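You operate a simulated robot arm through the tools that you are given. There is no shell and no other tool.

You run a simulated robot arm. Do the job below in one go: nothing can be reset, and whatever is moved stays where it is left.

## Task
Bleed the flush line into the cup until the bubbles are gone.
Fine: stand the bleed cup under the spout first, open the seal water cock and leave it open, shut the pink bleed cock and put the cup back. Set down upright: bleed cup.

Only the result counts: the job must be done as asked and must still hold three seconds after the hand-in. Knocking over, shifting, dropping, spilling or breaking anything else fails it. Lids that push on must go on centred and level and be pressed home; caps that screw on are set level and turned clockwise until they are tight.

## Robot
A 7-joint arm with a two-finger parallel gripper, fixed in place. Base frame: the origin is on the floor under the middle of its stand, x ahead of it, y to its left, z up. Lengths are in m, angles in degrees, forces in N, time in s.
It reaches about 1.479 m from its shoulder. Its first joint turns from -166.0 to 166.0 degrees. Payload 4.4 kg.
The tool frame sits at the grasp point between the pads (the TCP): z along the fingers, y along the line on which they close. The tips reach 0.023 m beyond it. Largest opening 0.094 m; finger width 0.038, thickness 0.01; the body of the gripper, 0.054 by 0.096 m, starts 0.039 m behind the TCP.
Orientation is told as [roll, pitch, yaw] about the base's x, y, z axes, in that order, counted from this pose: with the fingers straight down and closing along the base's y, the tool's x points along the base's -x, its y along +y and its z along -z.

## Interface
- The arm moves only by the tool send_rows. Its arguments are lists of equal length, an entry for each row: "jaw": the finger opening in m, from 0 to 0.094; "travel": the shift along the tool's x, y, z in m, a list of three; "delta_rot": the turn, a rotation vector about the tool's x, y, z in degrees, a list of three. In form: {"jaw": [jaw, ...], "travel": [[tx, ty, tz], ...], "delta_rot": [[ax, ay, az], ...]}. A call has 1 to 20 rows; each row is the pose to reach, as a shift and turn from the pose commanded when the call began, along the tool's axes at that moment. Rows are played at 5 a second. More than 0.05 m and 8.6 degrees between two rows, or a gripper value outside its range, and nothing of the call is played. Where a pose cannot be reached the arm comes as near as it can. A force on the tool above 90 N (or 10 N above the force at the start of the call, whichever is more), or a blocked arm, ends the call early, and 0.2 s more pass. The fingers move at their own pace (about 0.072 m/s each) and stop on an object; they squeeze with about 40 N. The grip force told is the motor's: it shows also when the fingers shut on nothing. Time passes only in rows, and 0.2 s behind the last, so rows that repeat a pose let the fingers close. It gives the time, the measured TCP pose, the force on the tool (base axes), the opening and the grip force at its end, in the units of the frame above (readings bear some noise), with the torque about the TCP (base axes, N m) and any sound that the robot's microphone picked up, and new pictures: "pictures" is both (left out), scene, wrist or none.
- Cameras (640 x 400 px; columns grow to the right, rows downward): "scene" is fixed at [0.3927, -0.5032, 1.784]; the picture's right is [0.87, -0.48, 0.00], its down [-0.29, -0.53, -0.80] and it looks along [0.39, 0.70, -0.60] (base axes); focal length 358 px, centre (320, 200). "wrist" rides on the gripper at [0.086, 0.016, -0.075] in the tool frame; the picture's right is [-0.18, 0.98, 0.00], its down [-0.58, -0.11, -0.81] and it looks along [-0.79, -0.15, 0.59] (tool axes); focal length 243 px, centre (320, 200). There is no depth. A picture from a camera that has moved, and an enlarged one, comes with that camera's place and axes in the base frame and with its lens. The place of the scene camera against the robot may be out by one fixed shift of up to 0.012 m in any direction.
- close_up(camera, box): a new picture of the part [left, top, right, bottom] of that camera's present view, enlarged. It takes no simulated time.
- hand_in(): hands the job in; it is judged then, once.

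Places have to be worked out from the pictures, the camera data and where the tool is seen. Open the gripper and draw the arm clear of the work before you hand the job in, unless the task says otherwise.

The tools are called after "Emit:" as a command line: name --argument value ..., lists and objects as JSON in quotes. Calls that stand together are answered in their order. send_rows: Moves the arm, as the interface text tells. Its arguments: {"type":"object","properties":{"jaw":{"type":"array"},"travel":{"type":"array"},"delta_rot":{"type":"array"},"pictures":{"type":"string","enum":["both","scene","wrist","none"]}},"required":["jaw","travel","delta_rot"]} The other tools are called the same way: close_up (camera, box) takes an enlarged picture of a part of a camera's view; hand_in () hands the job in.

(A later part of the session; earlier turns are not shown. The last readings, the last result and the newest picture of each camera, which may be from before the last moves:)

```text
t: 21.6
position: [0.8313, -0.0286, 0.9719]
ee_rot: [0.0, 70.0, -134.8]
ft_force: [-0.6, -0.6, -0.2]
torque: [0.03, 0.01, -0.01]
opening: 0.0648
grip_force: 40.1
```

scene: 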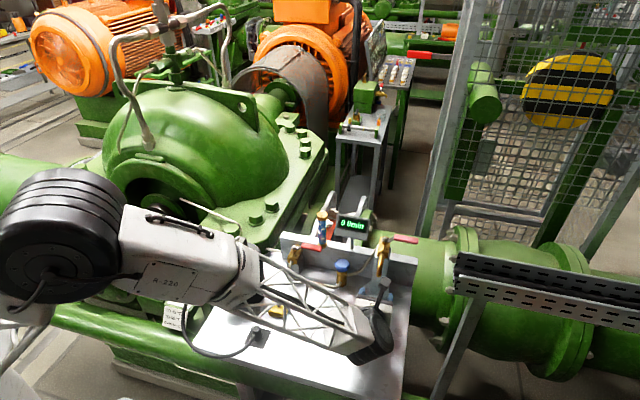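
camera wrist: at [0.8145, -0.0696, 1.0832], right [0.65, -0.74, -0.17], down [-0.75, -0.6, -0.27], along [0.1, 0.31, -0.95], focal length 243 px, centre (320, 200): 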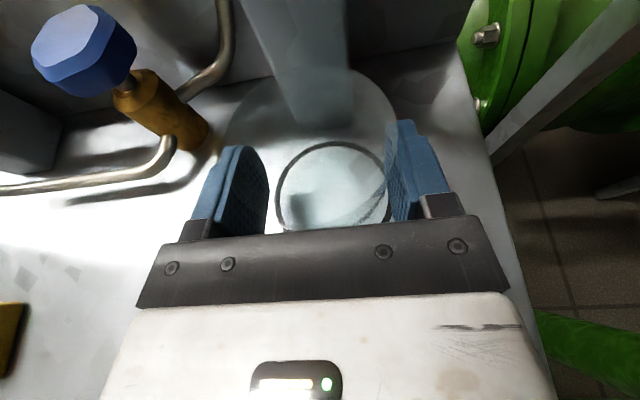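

No contact is felt yet, so I go 1.5 mm further to confirm it rests on the table.

Emit:
send_rows --jaw '[0.05, 0.05, 0.05]' --travel '[[-0.0007, 0, 0.0003], [-0.0014, 0, 0.0005], [-0.0014, 0, 0.0005]]' --delta_rot '[[0, 0, 0], [0, 0, 0], [0, 0, 0]]' --pictures "none"

```text
t: 22.4
position: [0.8327, -0.0312, 0.9727]
ee_rot: [0.0, 70.0, -134.8]
ft_force: [0.1, 1.6, 4.1]
torque: [0.07, 0.05, 0.0]
opening: 0.0647
grip_force: 40.2
```

4 N upward shows the cup base on the table. I release it.

Emit:
send_rows --jaw '[0.07, 0.08, 0.09, 0.094, 0.094]' --travel '[[0.0005, 0, -0.0002], [0.0008, 0, -0.0003], [0.0008, 0, -0.0003], [0.0008, 0, -0.0003], [0.0008, 0, -0.0003]]' --delta_rot '[[0, 0, 0], [0, 0, 0], [0, 0, 0], [0, 0, 0], [0, 0, 0]]'

Emit:
close_up --camera "wrist" --box '[200, 50, 460, 250]'

```text
t: 23.6
position: [0.8307, -0.0321, 0.9735]
ee_rot: [0.0, 70.1, -134.8]
ft_force: [-0.7, -0.1, 0.7]
torque: [0.03, 0.03, -0.04]
opening: 0.0937
grip_force: 0.0
camera wrist: at [0.8142, -0.0709, 1.081], right [0.65, -0.74, -0.17], down [-0.75, -0.6, -0.27], along [0.1, 0.31, -0.95], focal length 243 px, centre (320, 200)
```

scene: 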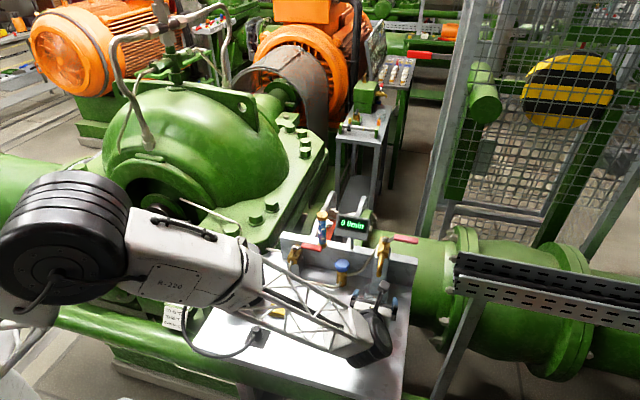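
wrist: 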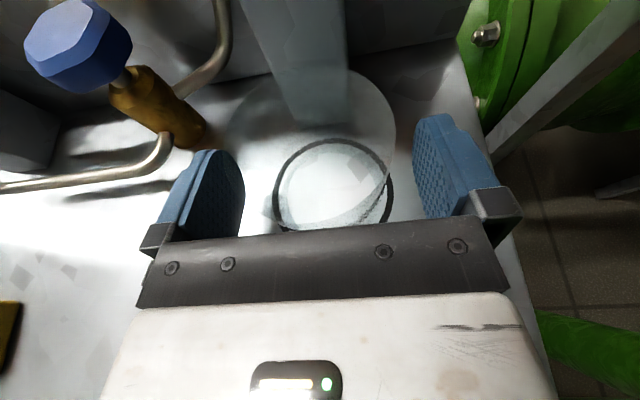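

```text
2.00 times, centred on (330, 150) of wrist
camera zoom: at [0.8142, -0.0709, 1.081], right [0.65, -0.74, -0.17], down [-0.75, -0.6, -0.27], along [0.1, 0.31, -0.95], focal length 485 px, centre (300, 300)
```

zoom: 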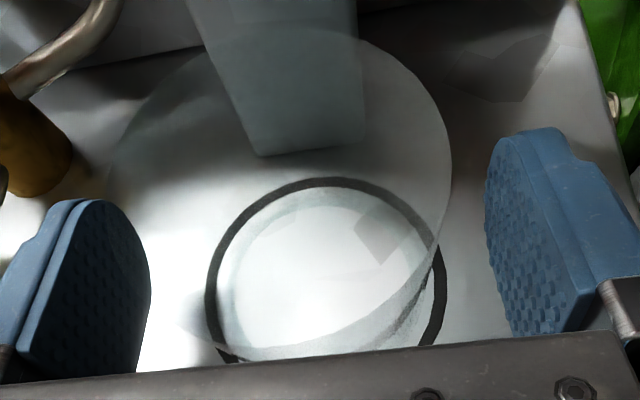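

The cup stands released inside the ring, roughly centred. I back straight out from the cup and then rise.

Emit:
send_rows --jaw '[0.094, 0.094, 0.094, 0.094, 0.094, 0.094, 0.094, 0.094, 0.094, 0.094, 0.094, 0.094]' --travel '[[-0.0055, 0, -0.0152], [-0.0123, 0, -0.0338], [-0.0219, 0, -0.0602], [-0.0315, 0, -0.0865], [-0.041, 0, -0.1128], [0.0013, 0, -0.1282], [0.0436, 0, -0.1436], [0.0858, 0, -0.159], [0.1281, 0, -0.1744], [0.1704, 0, -0.1897], [0.2127, 0, -0.2051], [0.2127, 0, -0.2051]]' --delta_rot '[[0, 0, 0], [0, 0, 0], [0, 0, 0], [0, 0, 0], [0, 0, 0], [0, 0, 0], [0, 0, 0], [0, 0, 0], [0, 0, 0], [0, 0, 0], [0, 0, 0], [0, 0, 0]]'

Emit:
close_up --camera "wrist" --box '[160, 0, 480, 200]'

Emit:
close_up --camera "scene" --box '[260, 200, 440, 330]'

```text
t: 26.2
position: [0.7512, -0.1139, 1.2431]
ee_rot: [-0.2, 70.0, -135.0]
ft_force: [0.3, -1.1, -0.3]
torque: [0.0, -0.03, 0.03]
opening: 0.0942
grip_force: 0.0
camera wrist: at [0.7319, -0.1548, 1.3498], right [0.65, -0.74, -0.17], down [-0.75, -0.6, -0.27], along [0.09, 0.31, -0.95], focal length 243 px, centre (320, 200)
```

scene: 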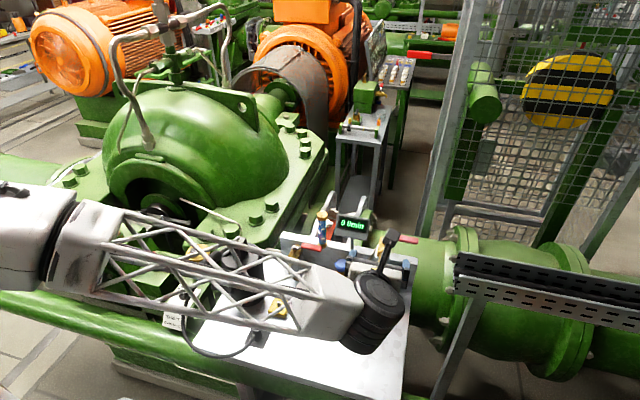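
wrist: 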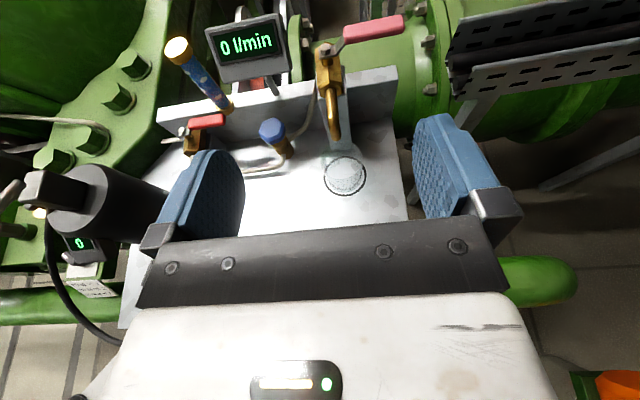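

```text
2.00 times, centred on (320, 100) of wrist
camera zoom: at [0.7319, -0.1548, 1.3498], right [0.65, -0.74, -0.17], down [-0.75, -0.6, -0.27], along [0.09, 0.31, -0.95], focal length 485 px, centre (320, 400)
```

zoom: 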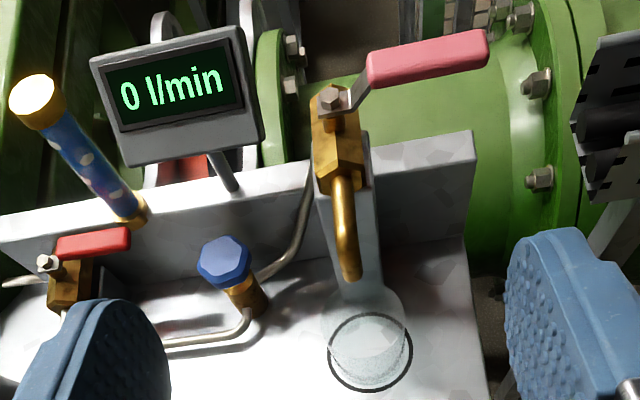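

```text
3.08 times, centred on (350, 265) of scene
camera zoom: at [0.3927, -0.5032, 1.784], right [0.87, -0.48, 0.0], down [-0.29, -0.53, -0.8], along [0.39, 0.7, -0.6], focal length 1101 px, centre (228, 0)
```

zoom: 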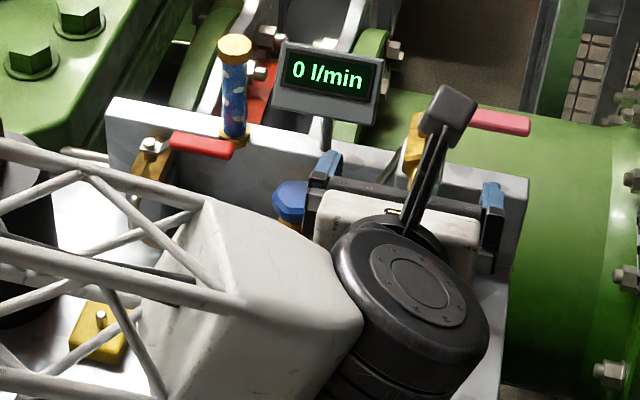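

The cup stands in the ring under the spout. With this view I refine the red pivot to about (0.707, 0.214, 1.03), with its lever about 83 mm long and the sight glass standing just behind the lever tip. So the red lever can only swing towards the front, and I move above it while tilting the fingers downwards.

Emit:
send_rows --jaw '[0.094, 0.09, 0.08, 0.07, 0.06, 0.06, 0.06, 0.06, 0.06, 0.06, 0.06]' --travel '[[0.0063, -0.0262, 0.0232], [0.0126, -0.0524, 0.0464], [0.019, -0.0785, 0.0696], [0.0253, -0.1047, 0.0928], [0.0316, -0.1309, 0.116], [0.0379, -0.1571, 0.1393], [0.0442, -0.1833, 0.1625], [0.0506, -0.2094, 0.1857], [0.0569, -0.2356, 0.2089], [0.0632, -0.2618, 0.2321], [0.0632, -0.2618, 0.2321]]' --delta_rot '[[0, -4.5, 0], [0, -9, 0], [0, -13.5, 0], [0, -18, 0], [0, -22.5, 0], [0, -27, 0], [0, -31.5, 0], [0, -36, 0], [0, -40.5, 0], [0, -45, 0], [0, -45, 0]]'

Emit:
close_up --camera "scene" --box '[180, 140, 420, 300]'

Emit:
close_up --camera "wrist" --box '[160, 0, 480, 200]'

```text
t: 28.6
position: [0.7305, 0.2394, 1.2249]
ee_rot: [-0.1, 24.9, -134.9]
ft_force: [-0.9, 0.1, 0.0]
torque: [0.0, 0.0, 0.0]
opening: 0.0601
grip_force: 0.1
camera wrist: at [0.7743, 0.2611, 1.329], right [0.58, -0.81, -0.08], down [-0.69, -0.54, 0.49], along [-0.44, -0.23, -0.87], focal length 243 px, centre (320, 200)
```

scene: 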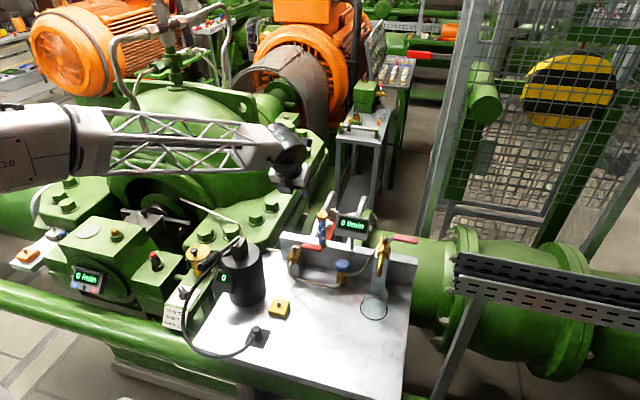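
wrist: 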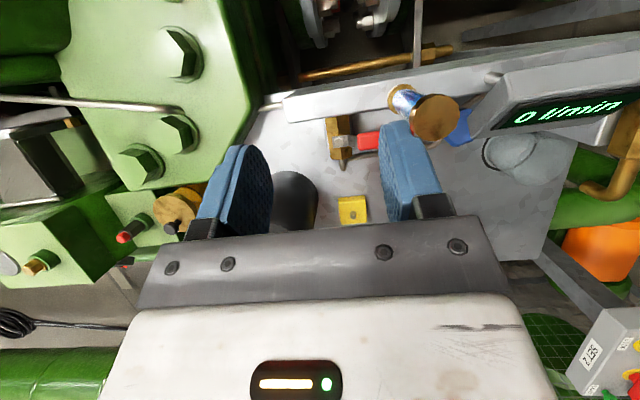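

```text
2.50 times, centred on (300, 220) of scene
camera zoom: at [0.3927, -0.5032, 1.784], right [0.87, -0.48, 0.0], down [-0.29, -0.53, -0.8], along [0.39, 0.7, -0.6], focal length 895 px, centre (370, 150)
```

zoom: 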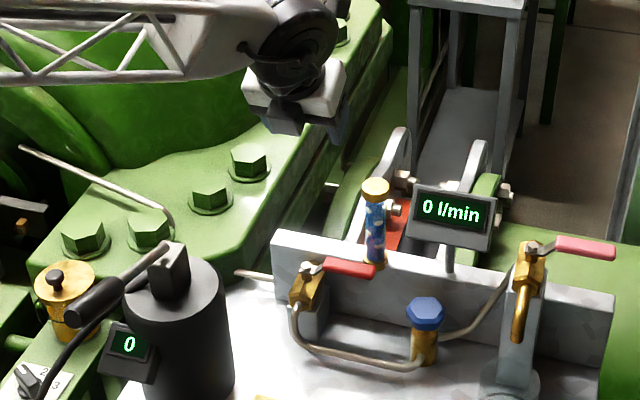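

```text
2.00 times, centred on (320, 100) of wrist
camera zoom: at [0.7743, 0.2611, 1.329], right [0.58, -0.81, -0.08], down [-0.69, -0.54, 0.49], along [-0.44, -0.23, -0.87], focal length 485 px, centre (320, 400)
```

zoom: 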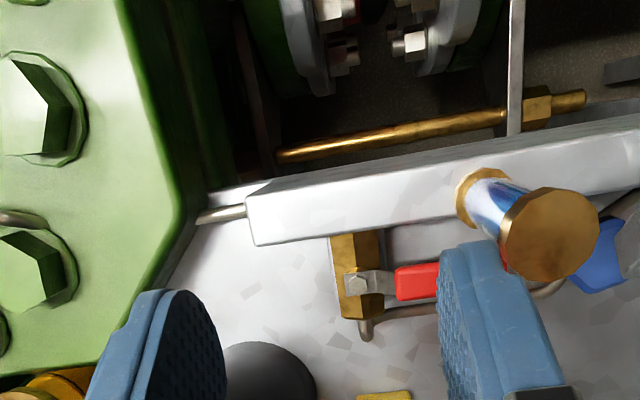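

From above, the red nut projects to the same place, the backboard top is well below the lever, and nothing stands just behind. I come down to just above lever height, behind the lever, with the right-hand finger left of the sight glass.

Emit:
send_rows --jaw '[0.06, 0.06, 0.06, 0.06, 0.06]' --travel '[[-0.0134, 0.0034, 0.031], [-0.0268, 0.0034, 0.062], [-0.0403, 0.0034, 0.093], [-0.0537, 0.0034, 0.124], [-0.0537, 0.0034, 0.124]]' --delta_rot '[[0, 0, 0], [0, 0, 0], [0, 0, 0], [0, 0, 0], [0, 0, 0]]'

Emit:
close_up --camera "scene" --box '[180, 180, 380, 300]'

Emit:
close_up --camera "wrist" --box '[200, 20, 480, 220]'

```text
t: 29.8
position: [0.7349, 0.2408, 1.0866]
ee_rot: [-0.1, 24.9, -134.8]
ft_force: [0.7, 0.4, 0.0]
torque: [0.0, 0.0, 0.02]
opening: 0.0597
grip_force: 0.1
camera wrist: at [0.7787, 0.2626, 1.1914], right [0.58, -0.81, -0.08], down [-0.69, -0.54, 0.49], along [-0.44, -0.23, -0.87], focal length 243 px, centre (320, 200)
```

scene: 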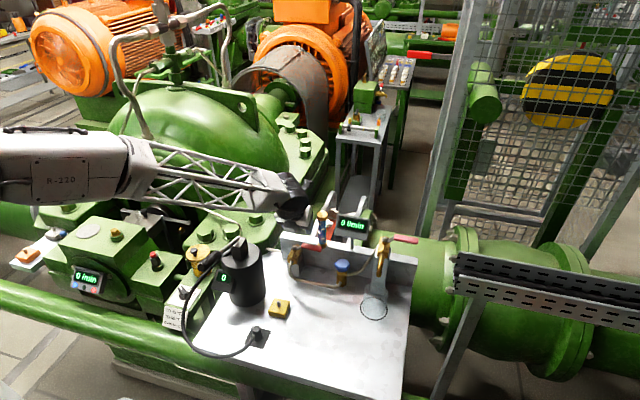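
wrist: 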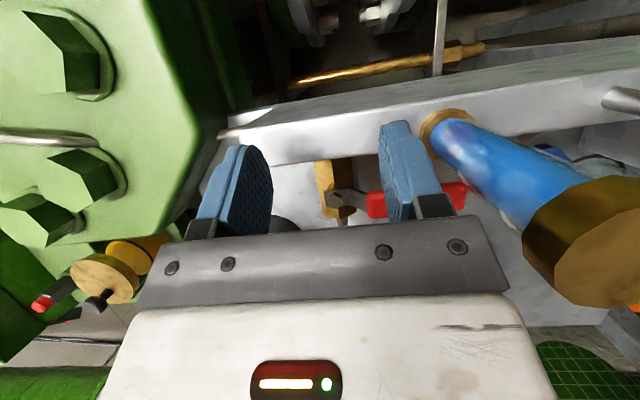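

```text
3.20 times, centred on (280, 240) of scene
camera zoom: at [0.3927, -0.5032, 1.784], right [0.87, -0.48, 0.0], down [-0.29, -0.53, -0.8], along [0.39, 0.7, -0.6], focal length 1145 px, centre (448, 72)
```

zoom: 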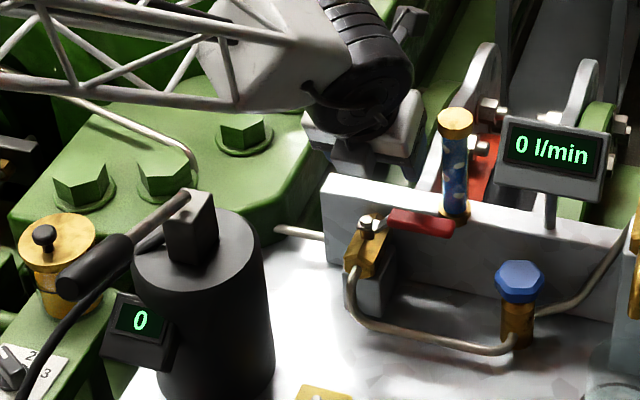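

```text
2.00 times, centred on (340, 120) of wrist
camera zoom: at [0.7787, 0.2626, 1.1914], right [0.58, -0.81, -0.08], down [-0.69, -0.54, 0.49], along [-0.44, -0.23, -0.87], focal length 485 px, centre (280, 360)
```

zoom: 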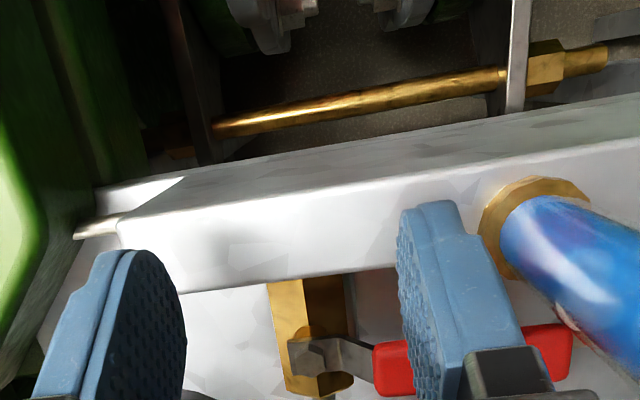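

The right finger is left of the sight glass and about 5–7 mm behind the lever's back edge. I lower the fingertips to lever depth, just behind it.

Emit:
send_rows --jaw '[0.06, 0.06, 0.06, 0.06]' --travel '[[0.0006, 0.001, 0.0044], [-0.0046, 0.001, 0.0168], [-0.0136, 0.001, 0.0363], [-0.0136, 0.001, 0.0363]]' --delta_rot '[[0, 0, 0], [0, 0, 0], [0, 0, 0], [0, 0, 0]]'

Emit:
close_up --camera "wrist" --box '[200, 20, 480, 220]'

Emit:
close_up --camera "scene" --box '[240, 190, 360, 270]'

```text
t: 30.7
position: [0.7376, 0.2433, 1.0596]
ee_rot: [0.3, 25.5, -134.7]
ft_force: [-3.6, -1.3, 10.1]
torque: [0.13, 0.35, -0.02]
opening: 0.0608
grip_force: 0.4
stopped in row 4: the force on the tool passed its limit at 102 N (the readings are from after the stop); the commanded pose is now the measured one
camera wrist: at [0.7811, 0.2643, 1.1644], right [0.58, -0.81, -0.07], down [-0.69, -0.54, 0.48], along [-0.43, -0.22, -0.88], focal length 243 px, centre (320, 200)
```

scene: 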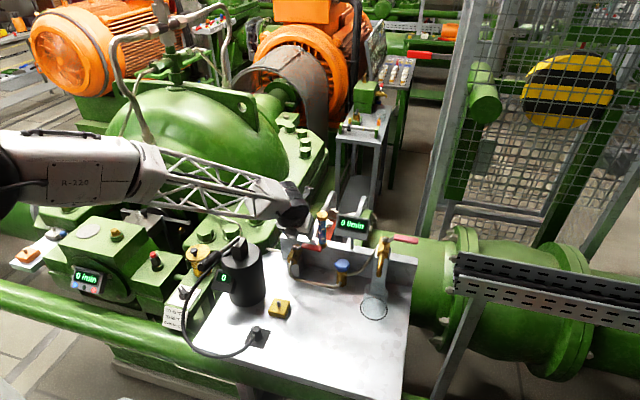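
wrist: 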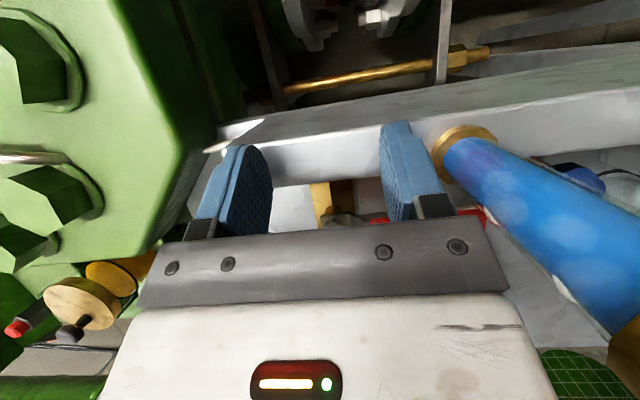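

```text
2.00 times, centred on (340, 120) of wrist
camera zoom: at [0.7811, 0.2643, 1.1644], right [0.58, -0.81, -0.07], down [-0.69, -0.54, 0.48], along [-0.43, -0.22, -0.88], focal length 485 px, centre (280, 360)
```

zoom: 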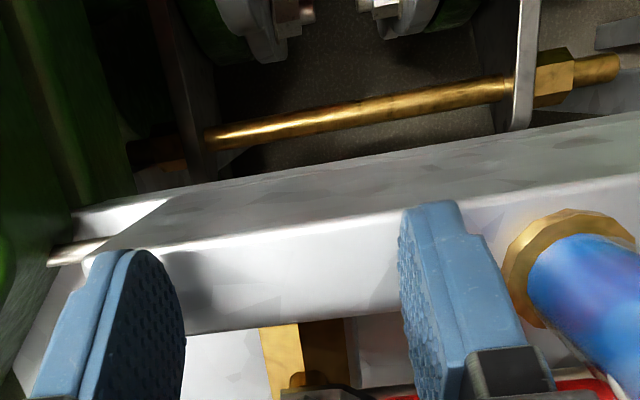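

```text
5.00 times, centred on (300, 230) of scene
camera zoom: at [0.3927, -0.5032, 1.784], right [0.87, -0.48, 0.0], down [-0.29, -0.53, -0.8], along [0.39, 0.7, -0.6], focal length 1790 px, centre (420, 50)
```

zoom: 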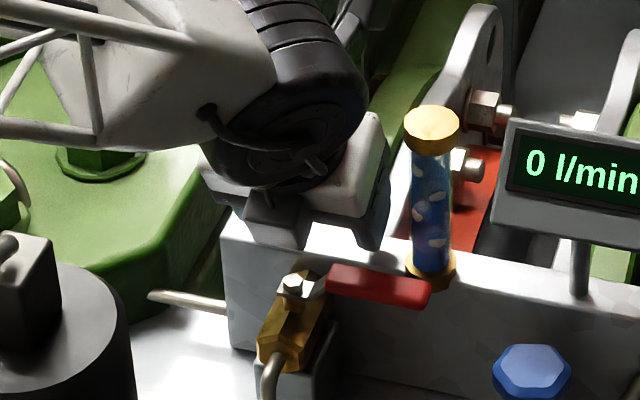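

The left fingertip met the backboard's top edge (about z 1.031), so the board is a little higher than I thought, and 10 N remains. I raise 4–5 mm off it and draw the finger slowly forward against the lever's back, watching the force.

Emit:
send_rows --jaw '[0.06, 0.06, 0.06, 0.06, 0.06]' --travel '[[0.0019, 0, -0.0041], [-0.0092, 0.0017, -0.0093], [-0.0156, 0.0017, -0.0123], [-0.0232, 0.0032, -0.0158], [-0.0232, 0.0032, -0.0158]]' --delta_rot '[[0, 0, 0], [0, 0, 0], [0, 0, 0], [0, 0, 0], [0, 0, 0]]'

Emit:
close_up --camera "wrist" --box '[200, 20, 480, 220]'

Emit:
close_up --camera "scene" --box '[240, 190, 360, 270]'

```text
t: 31.9
position: [0.7199, 0.2218, 1.0622]
ee_rot: [0.2, 25.4, -134.7]
ft_force: [1.7, 0.3, 1.8]
torque: [-0.05, -0.06, 0.04]
opening: 0.0603
grip_force: 0.3
camera wrist: at [0.7632, 0.2433, 1.1672], right [0.58, -0.81, -0.07], down [-0.69, -0.54, 0.48], along [-0.43, -0.23, -0.88], focal length 243 px, centre (320, 200)
```

scene: 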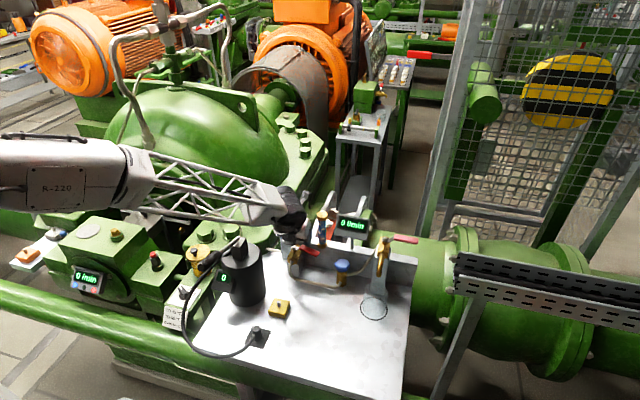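
wrist: 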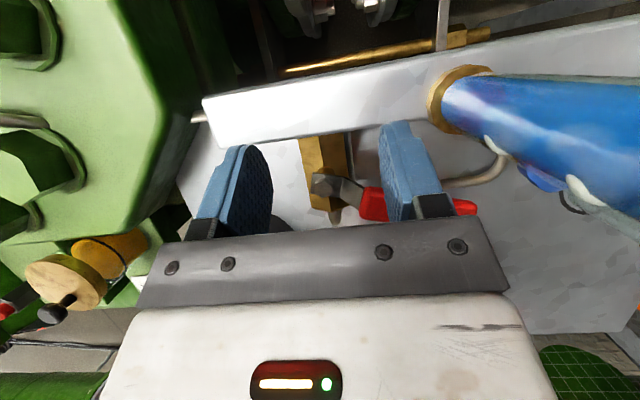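

```text
2.00 times, centred on (340, 120) of wrist
camera zoom: at [0.7632, 0.2433, 1.1672], right [0.58, -0.81, -0.07], down [-0.69, -0.54, 0.48], along [-0.43, -0.23, -0.88], focal length 485 px, centre (280, 360)
```

zoom: 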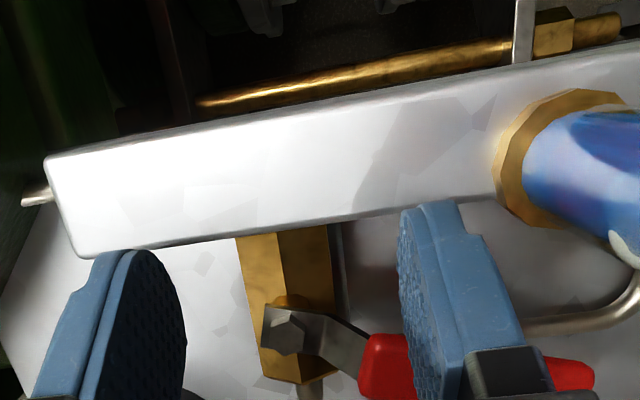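

```text
5.00 times, centred on (300, 230) of scene
camera zoom: at [0.3927, -0.5032, 1.784], right [0.87, -0.48, 0.0], down [-0.29, -0.53, -0.8], along [0.39, 0.7, -0.6], focal length 1790 px, centre (420, 50)
```

zoom: 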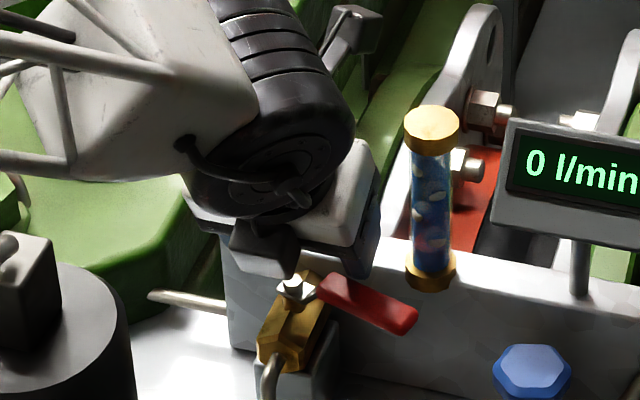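

The red lever turns freely towards the front (already ~20°, under 2 N). I continue sweeping it along its arc, staying clear of the sight glass.

Emit:
send_rows --jaw '[0.06, 0.06, 0.06, 0.06, 0.06, 0.06, 0.06, 0.06]' --travel '[[-0.0045, 0.001, -0.0021], [-0.009, 0.0019, -0.0042], [-0.0145, 0.0025, -0.0068], [-0.0224, 0.0029, -0.006], [-0.0289, 0.0015, -0.0091], [-0.0355, -0.0003, -0.0122], [-0.0425, -0.004, -0.0154], [-0.0489, -0.0086, -0.0184]]' --delta_rot '[[0, 0, 0], [0, 0, 0], [0, 0, 0], [0, 0, 0], [0, 0, 0], [0, 0, 0], [0, 0, 0], [0, 0, 0]]'

Emit:
close_up --camera "wrist" --box '[200, 20, 480, 220]'

Emit:
close_up --camera "scene" --box '[240, 200, 390, 300]'

```text
t: 33.7
position: [0.6773, 0.1878, 1.0591]
ee_rot: [0.3, 25.5, -134.7]
ft_force: [1.3, -0.6, -0.2]
torque: [-0.02, 0.0, 0.0]
opening: 0.06
grip_force: 0.7
camera wrist: at [0.7211, 0.2107, 1.1634], right [0.58, -0.81, -0.07], down [-0.69, -0.54, 0.48], along [-0.43, -0.23, -0.88], focal length 243 px, centre (320, 200)
```

scene: 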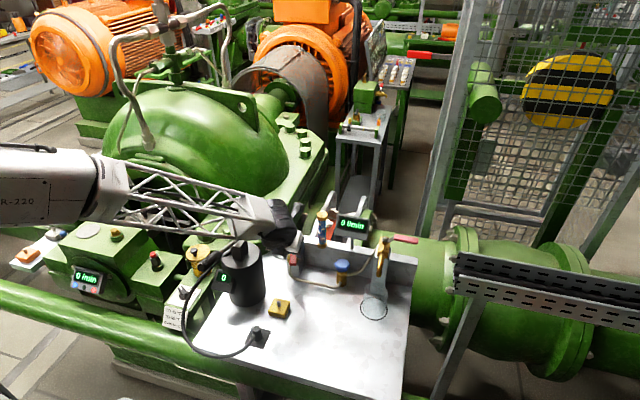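
wrist: 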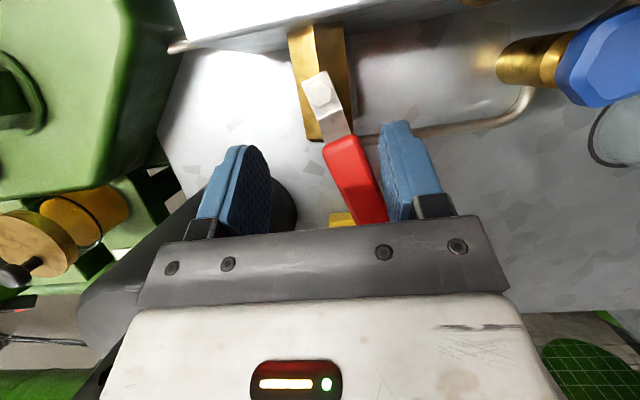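

```text
2.00 times, centred on (340, 120) of wrist
camera zoom: at [0.7211, 0.2107, 1.1634], right [0.58, -0.81, -0.07], down [-0.69, -0.54, 0.48], along [-0.43, -0.23, -0.88], focal length 485 px, centre (280, 360)
```

zoom: 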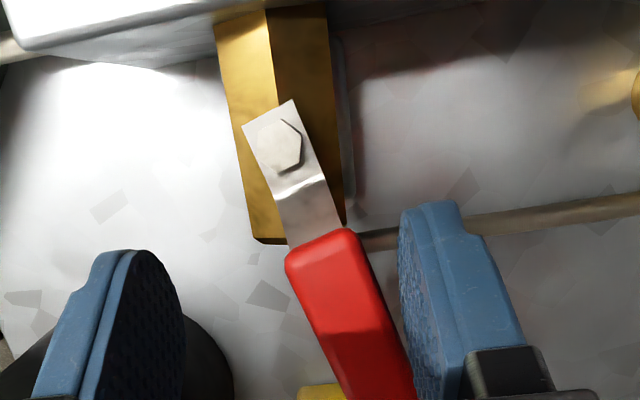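

```text
4.00 times, centred on (315, 250) of scene
camera zoom: at [0.3927, -0.5032, 1.784], right [0.87, -0.48, 0.0], down [-0.29, -0.53, -0.8], along [0.39, 0.7, -0.6], focal length 1432 px, centre (340, 0)
```

zoom: 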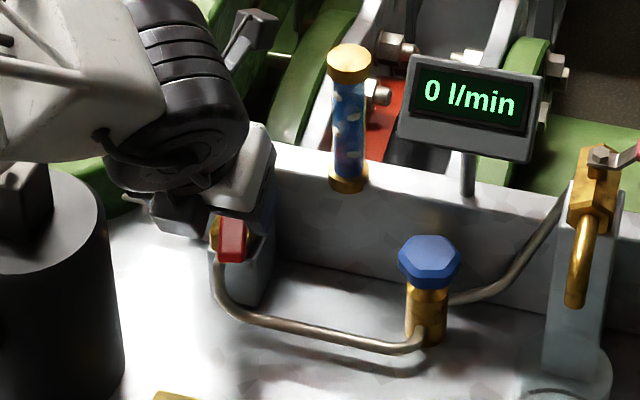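

The lever is about 75° round. Before the last push I check clearance between wrist/forearm and the black tank.

Emit:
close_up --camera "scene" --box '[190, 190, 320, 300]'

Emit:
close_up --camera "wrist" --box '[0, 180, 320, 400]'

```text
3.64 times, centred on (255, 245) of scene
camera zoom: at [0.3927, -0.5032, 1.784], right [0.87, -0.48, 0.0], down [-0.29, -0.53, -0.8], along [0.39, 0.7, -0.6], focal length 1302 px, centre (556, 36)
```

zoom: 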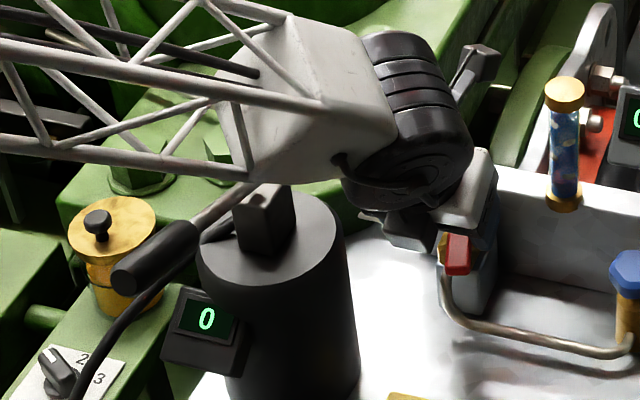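

```text
1.82 times, centred on (160, 290) of wrist
camera zoom: at [0.7211, 0.2107, 1.1634], right [0.58, -0.81, -0.07], down [-0.69, -0.54, 0.48], along [-0.43, -0.23, -0.88], focal length 441 px, centre (611, 36)
```

zoom: 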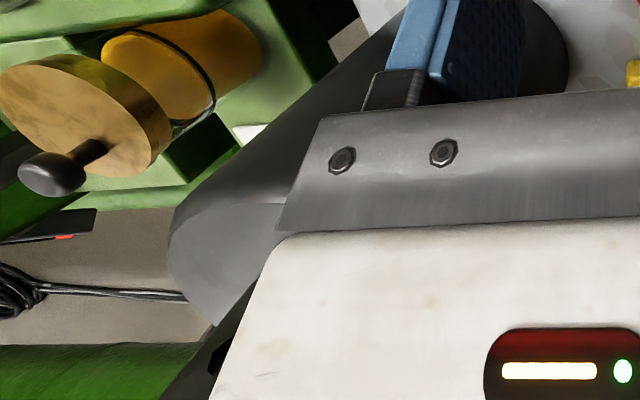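

The forearm rises over the tank with several cm to spare. I push the lever the remaining ~15° to the inline position.

Emit:
send_rows --jaw '[0.06, 0.06, 0.06, 0.06]' --travel '[[-0.0018, -0.004, -0.0008], [-0.0036, -0.008, -0.0017], [-0.0054, -0.012, -0.0025], [-0.0063, -0.016, -0.003]]' --delta_rot '[[0, 0, 0], [0, 0, 0], [0, 0, 0], [0, 0, 0]]'

Emit:
close_up --camera "wrist" --box '[200, 20, 480, 220]'

Emit:
close_up --camera "scene" --box '[240, 200, 390, 300]'

```text
t: 34.7
position: [0.6612, 0.1961, 1.0578]
ee_rot: [0.2, 25.6, -134.7]
ft_force: [3.6, -1.5, -0.1]
torque: [0.01, -0.03, -0.06]
opening: 0.0614
grip_force: 2.1
camera wrist: at [0.7037, 0.217, 1.1632], right [0.58, -0.81, -0.07], down [-0.69, -0.54, 0.48], along [-0.43, -0.23, -0.88], focal length 243 px, centre (320, 200)
```

scene: 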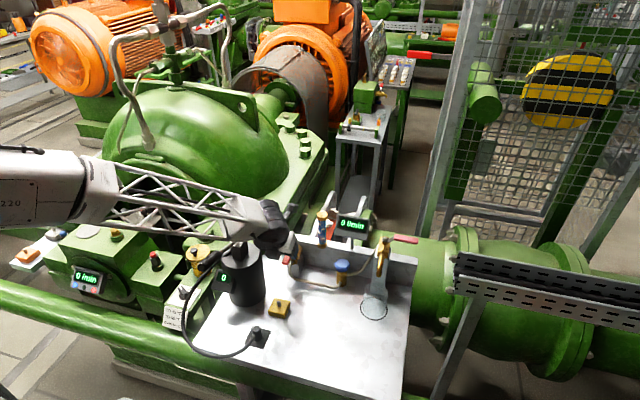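
wrist: 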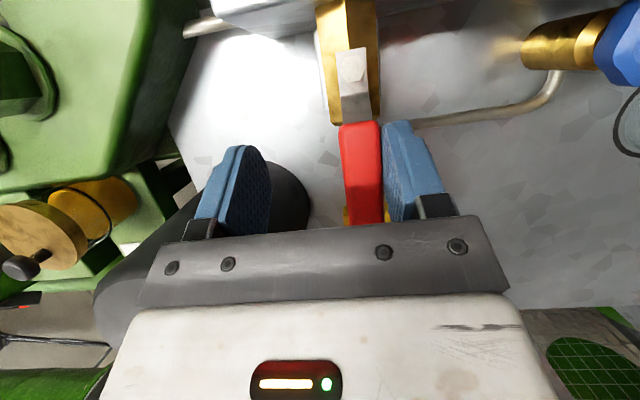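

```text
2.00 times, centred on (340, 120) of wrist
camera zoom: at [0.7037, 0.217, 1.1632], right [0.58, -0.81, -0.07], down [-0.69, -0.54, 0.48], along [-0.43, -0.23, -0.88], focal length 485 px, centre (280, 360)
```

zoom: 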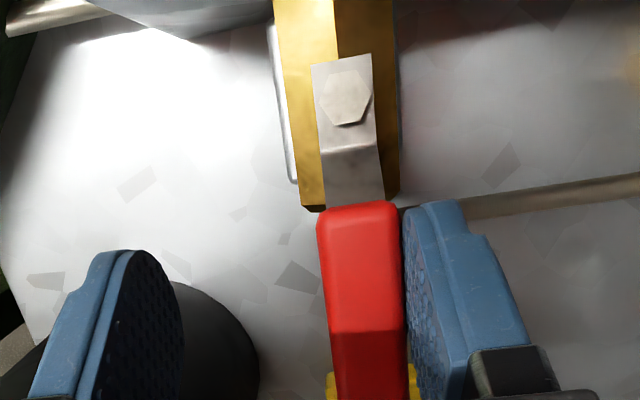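

```text
4.00 times, centred on (315, 250) of scene
camera zoom: at [0.3927, -0.5032, 1.784], right [0.87, -0.48, 0.0], down [-0.29, -0.53, -0.8], along [0.39, 0.7, -0.6], focal length 1432 px, centre (340, 0)
```

zoom: 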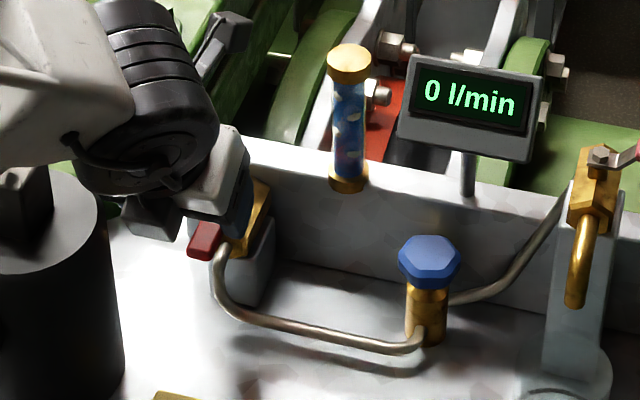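

The lever is practically inline now. I nudge a few mm more to make sure it is fully against its open stop.

Emit:
send_rows --jaw '[0.06, 0.06, 0.06, 0.06]' --travel '[[0, -0.0015, 0], [0, -0.003, 0], [0, -0.0045, 0], [0, -0.0045, 0]]' --delta_rot '[[0, 0, 0], [0, 0, 0], [0, 0, 0], [0, 0, 0]]' --pictures "wrist"

Emit:
close_up --camera "wrist" --box '[200, 20, 480, 220]'

```text
t: 35.7
position: [0.6585, 0.1974, 1.059]
ee_rot: [0.4, 25.5, -134.8]
ft_force: [49.9, -39.8, 12.9]
torque: [0.42, 2.07, 0.63]
opening: 0.0676
grip_force: 8.7
camera wrist: at [0.7015, 0.2194, 1.1645], right [0.58, -0.81, -0.07], down [-0.7, -0.54, 0.48], along [-0.43, -0.22, -0.88], focal length 243 px, centre (320, 200)
```

wrist: 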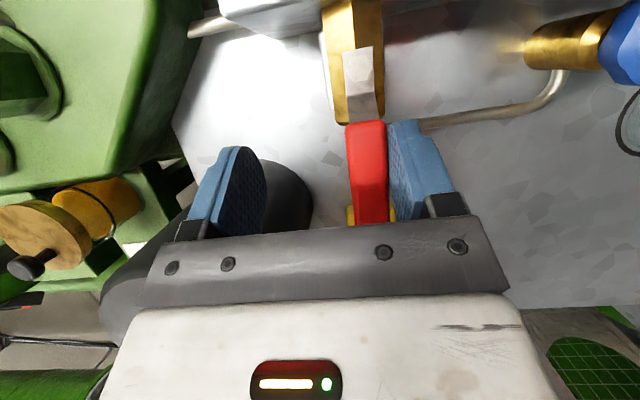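

```text
2.00 times, centred on (340, 120) of wrist
camera zoom: at [0.7015, 0.2194, 1.1645], right [0.58, -0.81, -0.07], down [-0.7, -0.54, 0.48], along [-0.43, -0.22, -0.88], focal length 485 px, centre (280, 360)
```

zoom: 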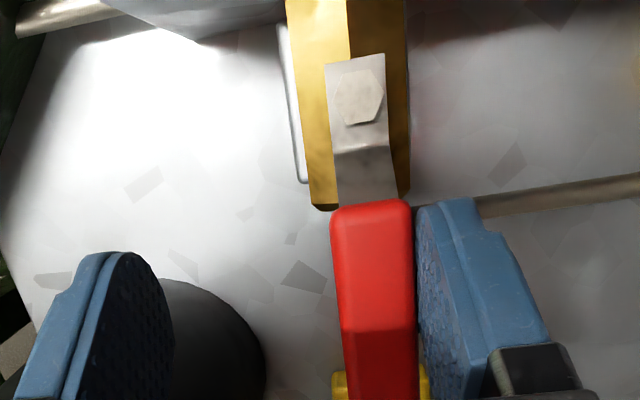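

At 64 N it is hard against its stop, so the red seal-water cock is fully open. I back off sideways and rise.

Emit:
send_rows --jaw '[0.06, 0.06, 0.06, 0.06, 0.06, 0.06]' --travel '[[0, 0.006, 0], [0, 0.012, 0], [0.0127, 0.012, -0.0272], [0.0296, 0.012, -0.0634], [0.0465, 0.012, -0.0997], [0.0634, 0.012, -0.136]]' --delta_rot '[[0, 0, 0], [0, 0, 0], [0, 0, 0], [0, 0, 0], [0, 0, 0], [0, 0, 0]]'

Emit:
close_up --camera "scene" --box '[250, 190, 430, 310]'

```text
t: 37.1
position: [0.6629, 0.1908, 1.2064]
ee_rot: [0.2, 25.4, -134.7]
ft_force: [-0.9, 0.4, -0.6]
torque: [0.01, -0.02, 0.03]
opening: 0.0602
grip_force: 0.1
camera wrist: at [0.7059, 0.2116, 1.3107], right [0.58, -0.81, -0.08], down [-0.69, -0.54, 0.48], along [-0.43, -0.23, -0.88], focal length 243 px, centre (320, 200)
```

scene: 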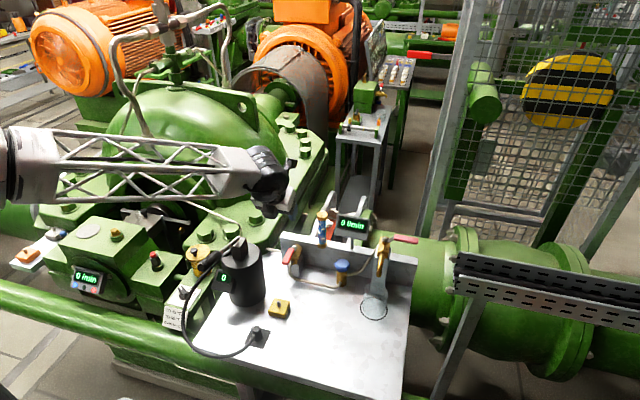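
wrist: 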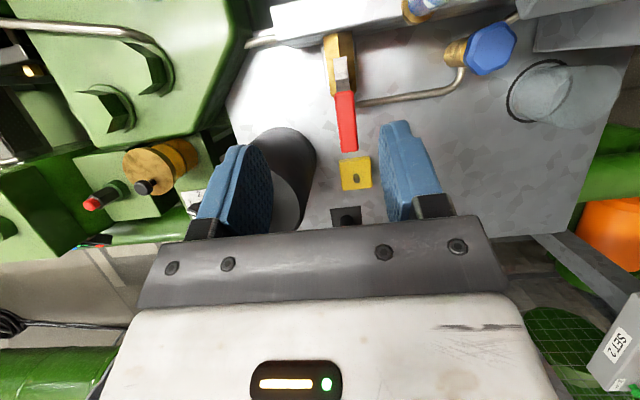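

```text
3.33 times, centred on (340, 250) of scene
camera zoom: at [0.3927, -0.5032, 1.784], right [0.87, -0.48, 0.0], down [-0.29, -0.53, -0.8], along [0.39, 0.7, -0.6], focal length 1193 px, centre (253, 33)
```

zoom: 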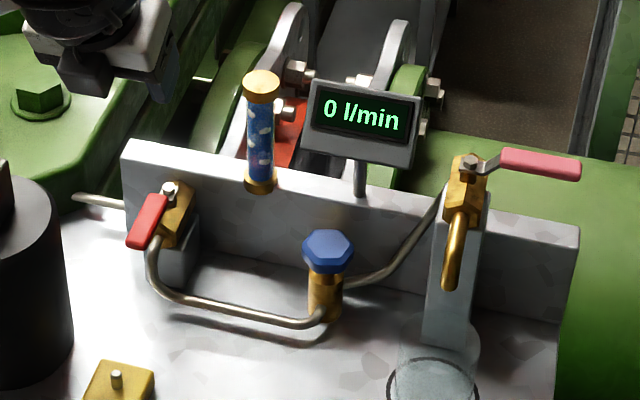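

The red lever is inline and open; the flow still reads 0, so the pink cock must be opened to bleed. I will cage the pink lever between vertical fingers so I can open and re-close it quickly. First I move above it and bring the tool vertical.

Emit:
send_rows --jaw '[0.06, 0.06, 0.06, 0.06, 0.06, 0.06, 0.06, 0.06, 0.06]' --travel '[[0.0081, 0.0412, -0.0036], [0.0163, 0.0824, -0.0071], [0.0244, 0.1236, -0.0107], [0.0325, 0.1649, -0.0143], [0.0406, 0.2061, -0.0178], [0.0488, 0.2473, -0.0214], [0.0569, 0.2885, -0.0249], [0.065, 0.3297, -0.0285], [0.065, 0.3297, -0.0285]]' --delta_rot '[[0, -3.2, 0], [0, -6.4, 0], [0, -9.6, 0], [0, -12.7, 0], [0, -15.9, 0], [0, -19.1, 0], [0, -22.3, 0], [0, -25.5, 0], [0, -25.5, 0]]' --pictures "none"

Emit:
send_rows --jaw '[0.06, 0.06, 0.06, 0.06, 0.06, 0.06, 0.06, 0.06, 0.06, 0.06, 0.06, 0.06]' --travel '[[0, 0, 0], [0, 0, 0], [0, 0, 0], [0, 0, 0], [0, 0, 0], [0, 0, 0], [0, 0, 0], [0, 0, 0], [0, 0, 0], [0, 0, 0], [0, 0, 0], [0, 0, 0]]' --delta_rot '[[0, 0, -8.2], [0, 0, -16.4], [0, 0, -24.5], [0, 0, -32.7], [0, 0, -40.9], [0, 0, -49.1], [0, 0, -57.3], [0, 0, -65.5], [0, 0, -73.6], [0, 0, -81.8], [0, 0, -90], [0, 0, -90]]'

Emit:
close_up --camera "wrist" --box '[200, 0, 480, 200]'

Emit:
close_up --camera "scene" --box '[300, 150, 460, 260]'

```text
t: 39.1
position: [0.9295, -0.0091, 1.2631]
ee_rot: [0.4, -0.1, -134.8]
ft_force: [-0.2, 0.2, -0.7]
torque: [0.01, 0.0, 0.01]
opening: 0.06
grip_force: 0.0
```

```text
t: 41.7
position: [0.932, -0.0083, 1.2605]
ee_rot: [-0.1, -0.3, -44.8]
ft_force: [-0.5, -0.5, 0.2]
torque: [-0.02, 0.01, -0.02]
opening: 0.0599
grip_force: 0.1
camera wrist: at [0.8811, 0.0645, 1.3364], right [0.82, 0.57, 0.0], down [0.33, -0.48, 0.81], along [0.46, -0.67, -0.59], focal length 243 px, centre (320, 200)
```

scene: 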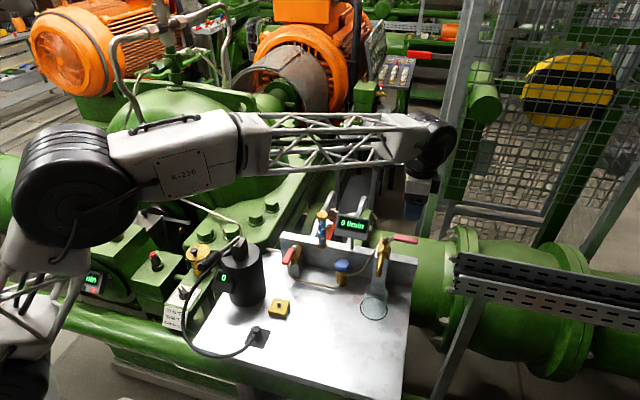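
wrist: 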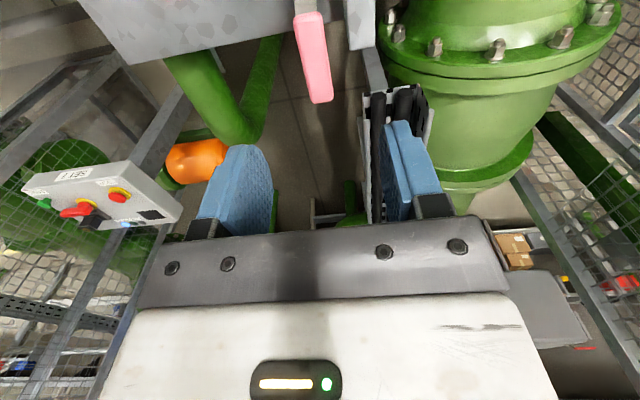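

```text
2.00 times, centred on (340, 100) of wrist
camera zoom: at [0.8811, 0.0645, 1.3364], right [0.82, 0.57, 0.0], down [0.33, -0.48, 0.81], along [0.46, -0.67, -0.59], focal length 485 px, centre (280, 400)
```

zoom: 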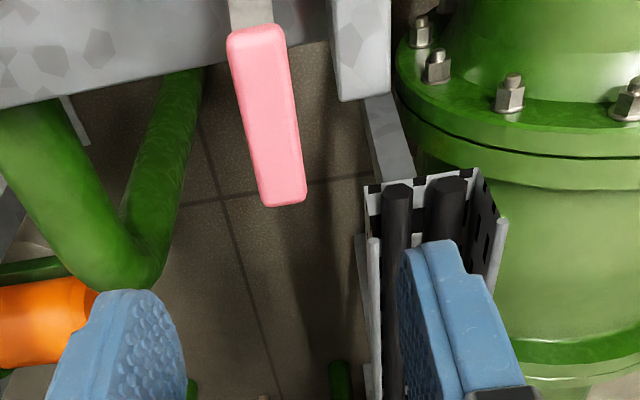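

```text
3.64 times, centred on (380, 205) of scene
camera zoom: at [0.3927, -0.5032, 1.784], right [0.87, -0.48, 0.0], down [-0.29, -0.53, -0.8], along [0.39, 0.7, -0.6], focal length 1302 px, centre (102, 182)
```

zoom: 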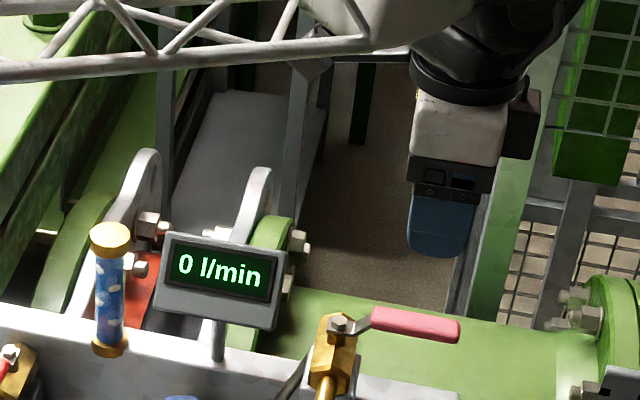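

The pink lever lies straight below between the fingers (line n≈0.650, matching the TCP). I narrow the jaw and lower the fingers around the lever.

Emit:
send_rows --jaw '[0.045, 0.04, 0.04, 0.04]' --travel '[[0, -0.0005, 0.03], [0, -0.001, 0.06], [0, -0.001, 0.085], [0, -0.001, 0.085]]' --delta_rot '[[0, 0, 0], [0, 0, 0], [0, 0, 0], [0, 0, 0]]'

Emit:
close_up --camera "wrist" --box '[200, 0, 480, 200]'

Emit:
close_up --camera "scene" --box '[340, 190, 440, 260]'

```text
t: 42.7
position: [0.9323, -0.0089, 1.1796]
ee_rot: [0.0, -0.3, -44.7]
ft_force: [0.5, 0.9, -0.3]
torque: [0.0, 0.03, 0.01]
opening: 0.0401
grip_force: 0.0
camera wrist: at [0.8815, 0.0633, 1.2542], right [0.82, 0.57, 0.0], down [0.33, -0.48, 0.81], along [0.46, -0.67, -0.59], focal length 243 px, centre (320, 200)
```

scene: 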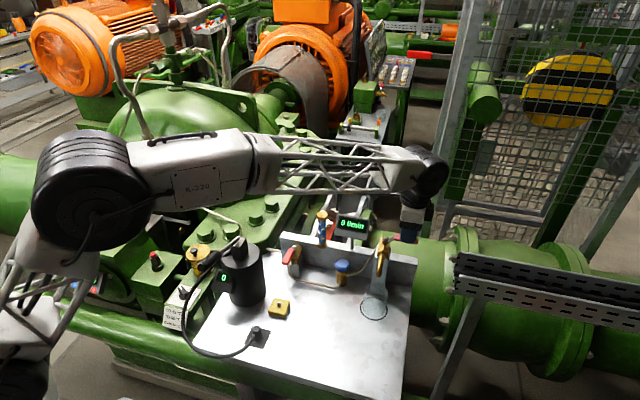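
wrist: 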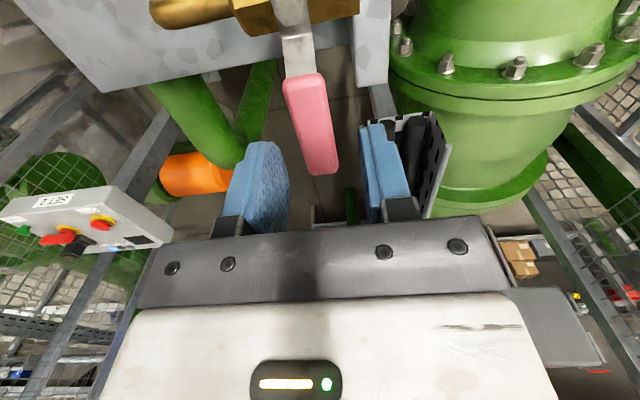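

```text
2.00 times, centred on (340, 100) of wrist
camera zoom: at [0.8815, 0.0633, 1.2542], right [0.82, 0.57, 0.0], down [0.33, -0.48, 0.81], along [0.46, -0.67, -0.59], focal length 485 px, centre (280, 400)
```

zoom: 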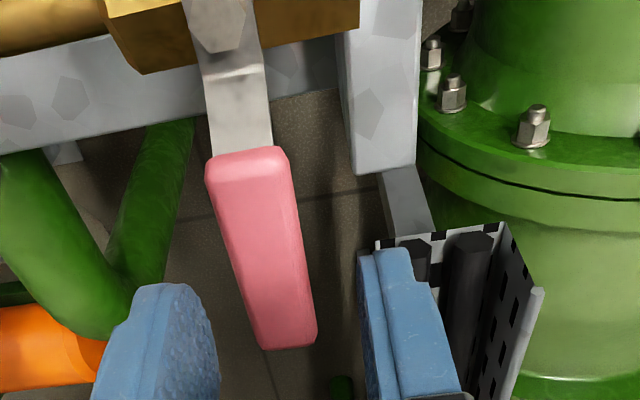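

```text
5.71 times, centred on (390, 225) of scene
camera zoom: at [0.3927, -0.5032, 1.784], right [0.87, -0.48, 0.0], down [-0.29, -0.53, -0.8], along [0.39, 0.7, -0.6], focal length 2045 px, centre (-80, 57)
```

zoom: 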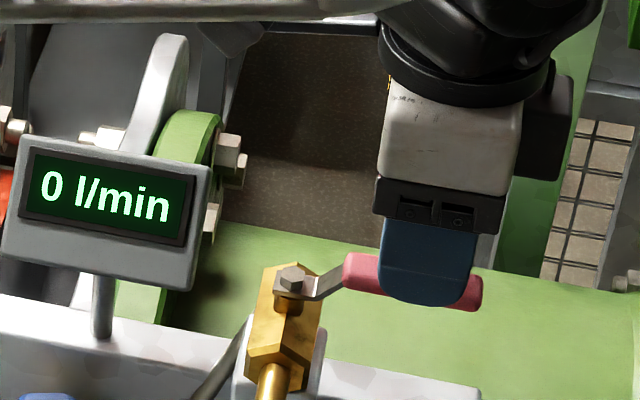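

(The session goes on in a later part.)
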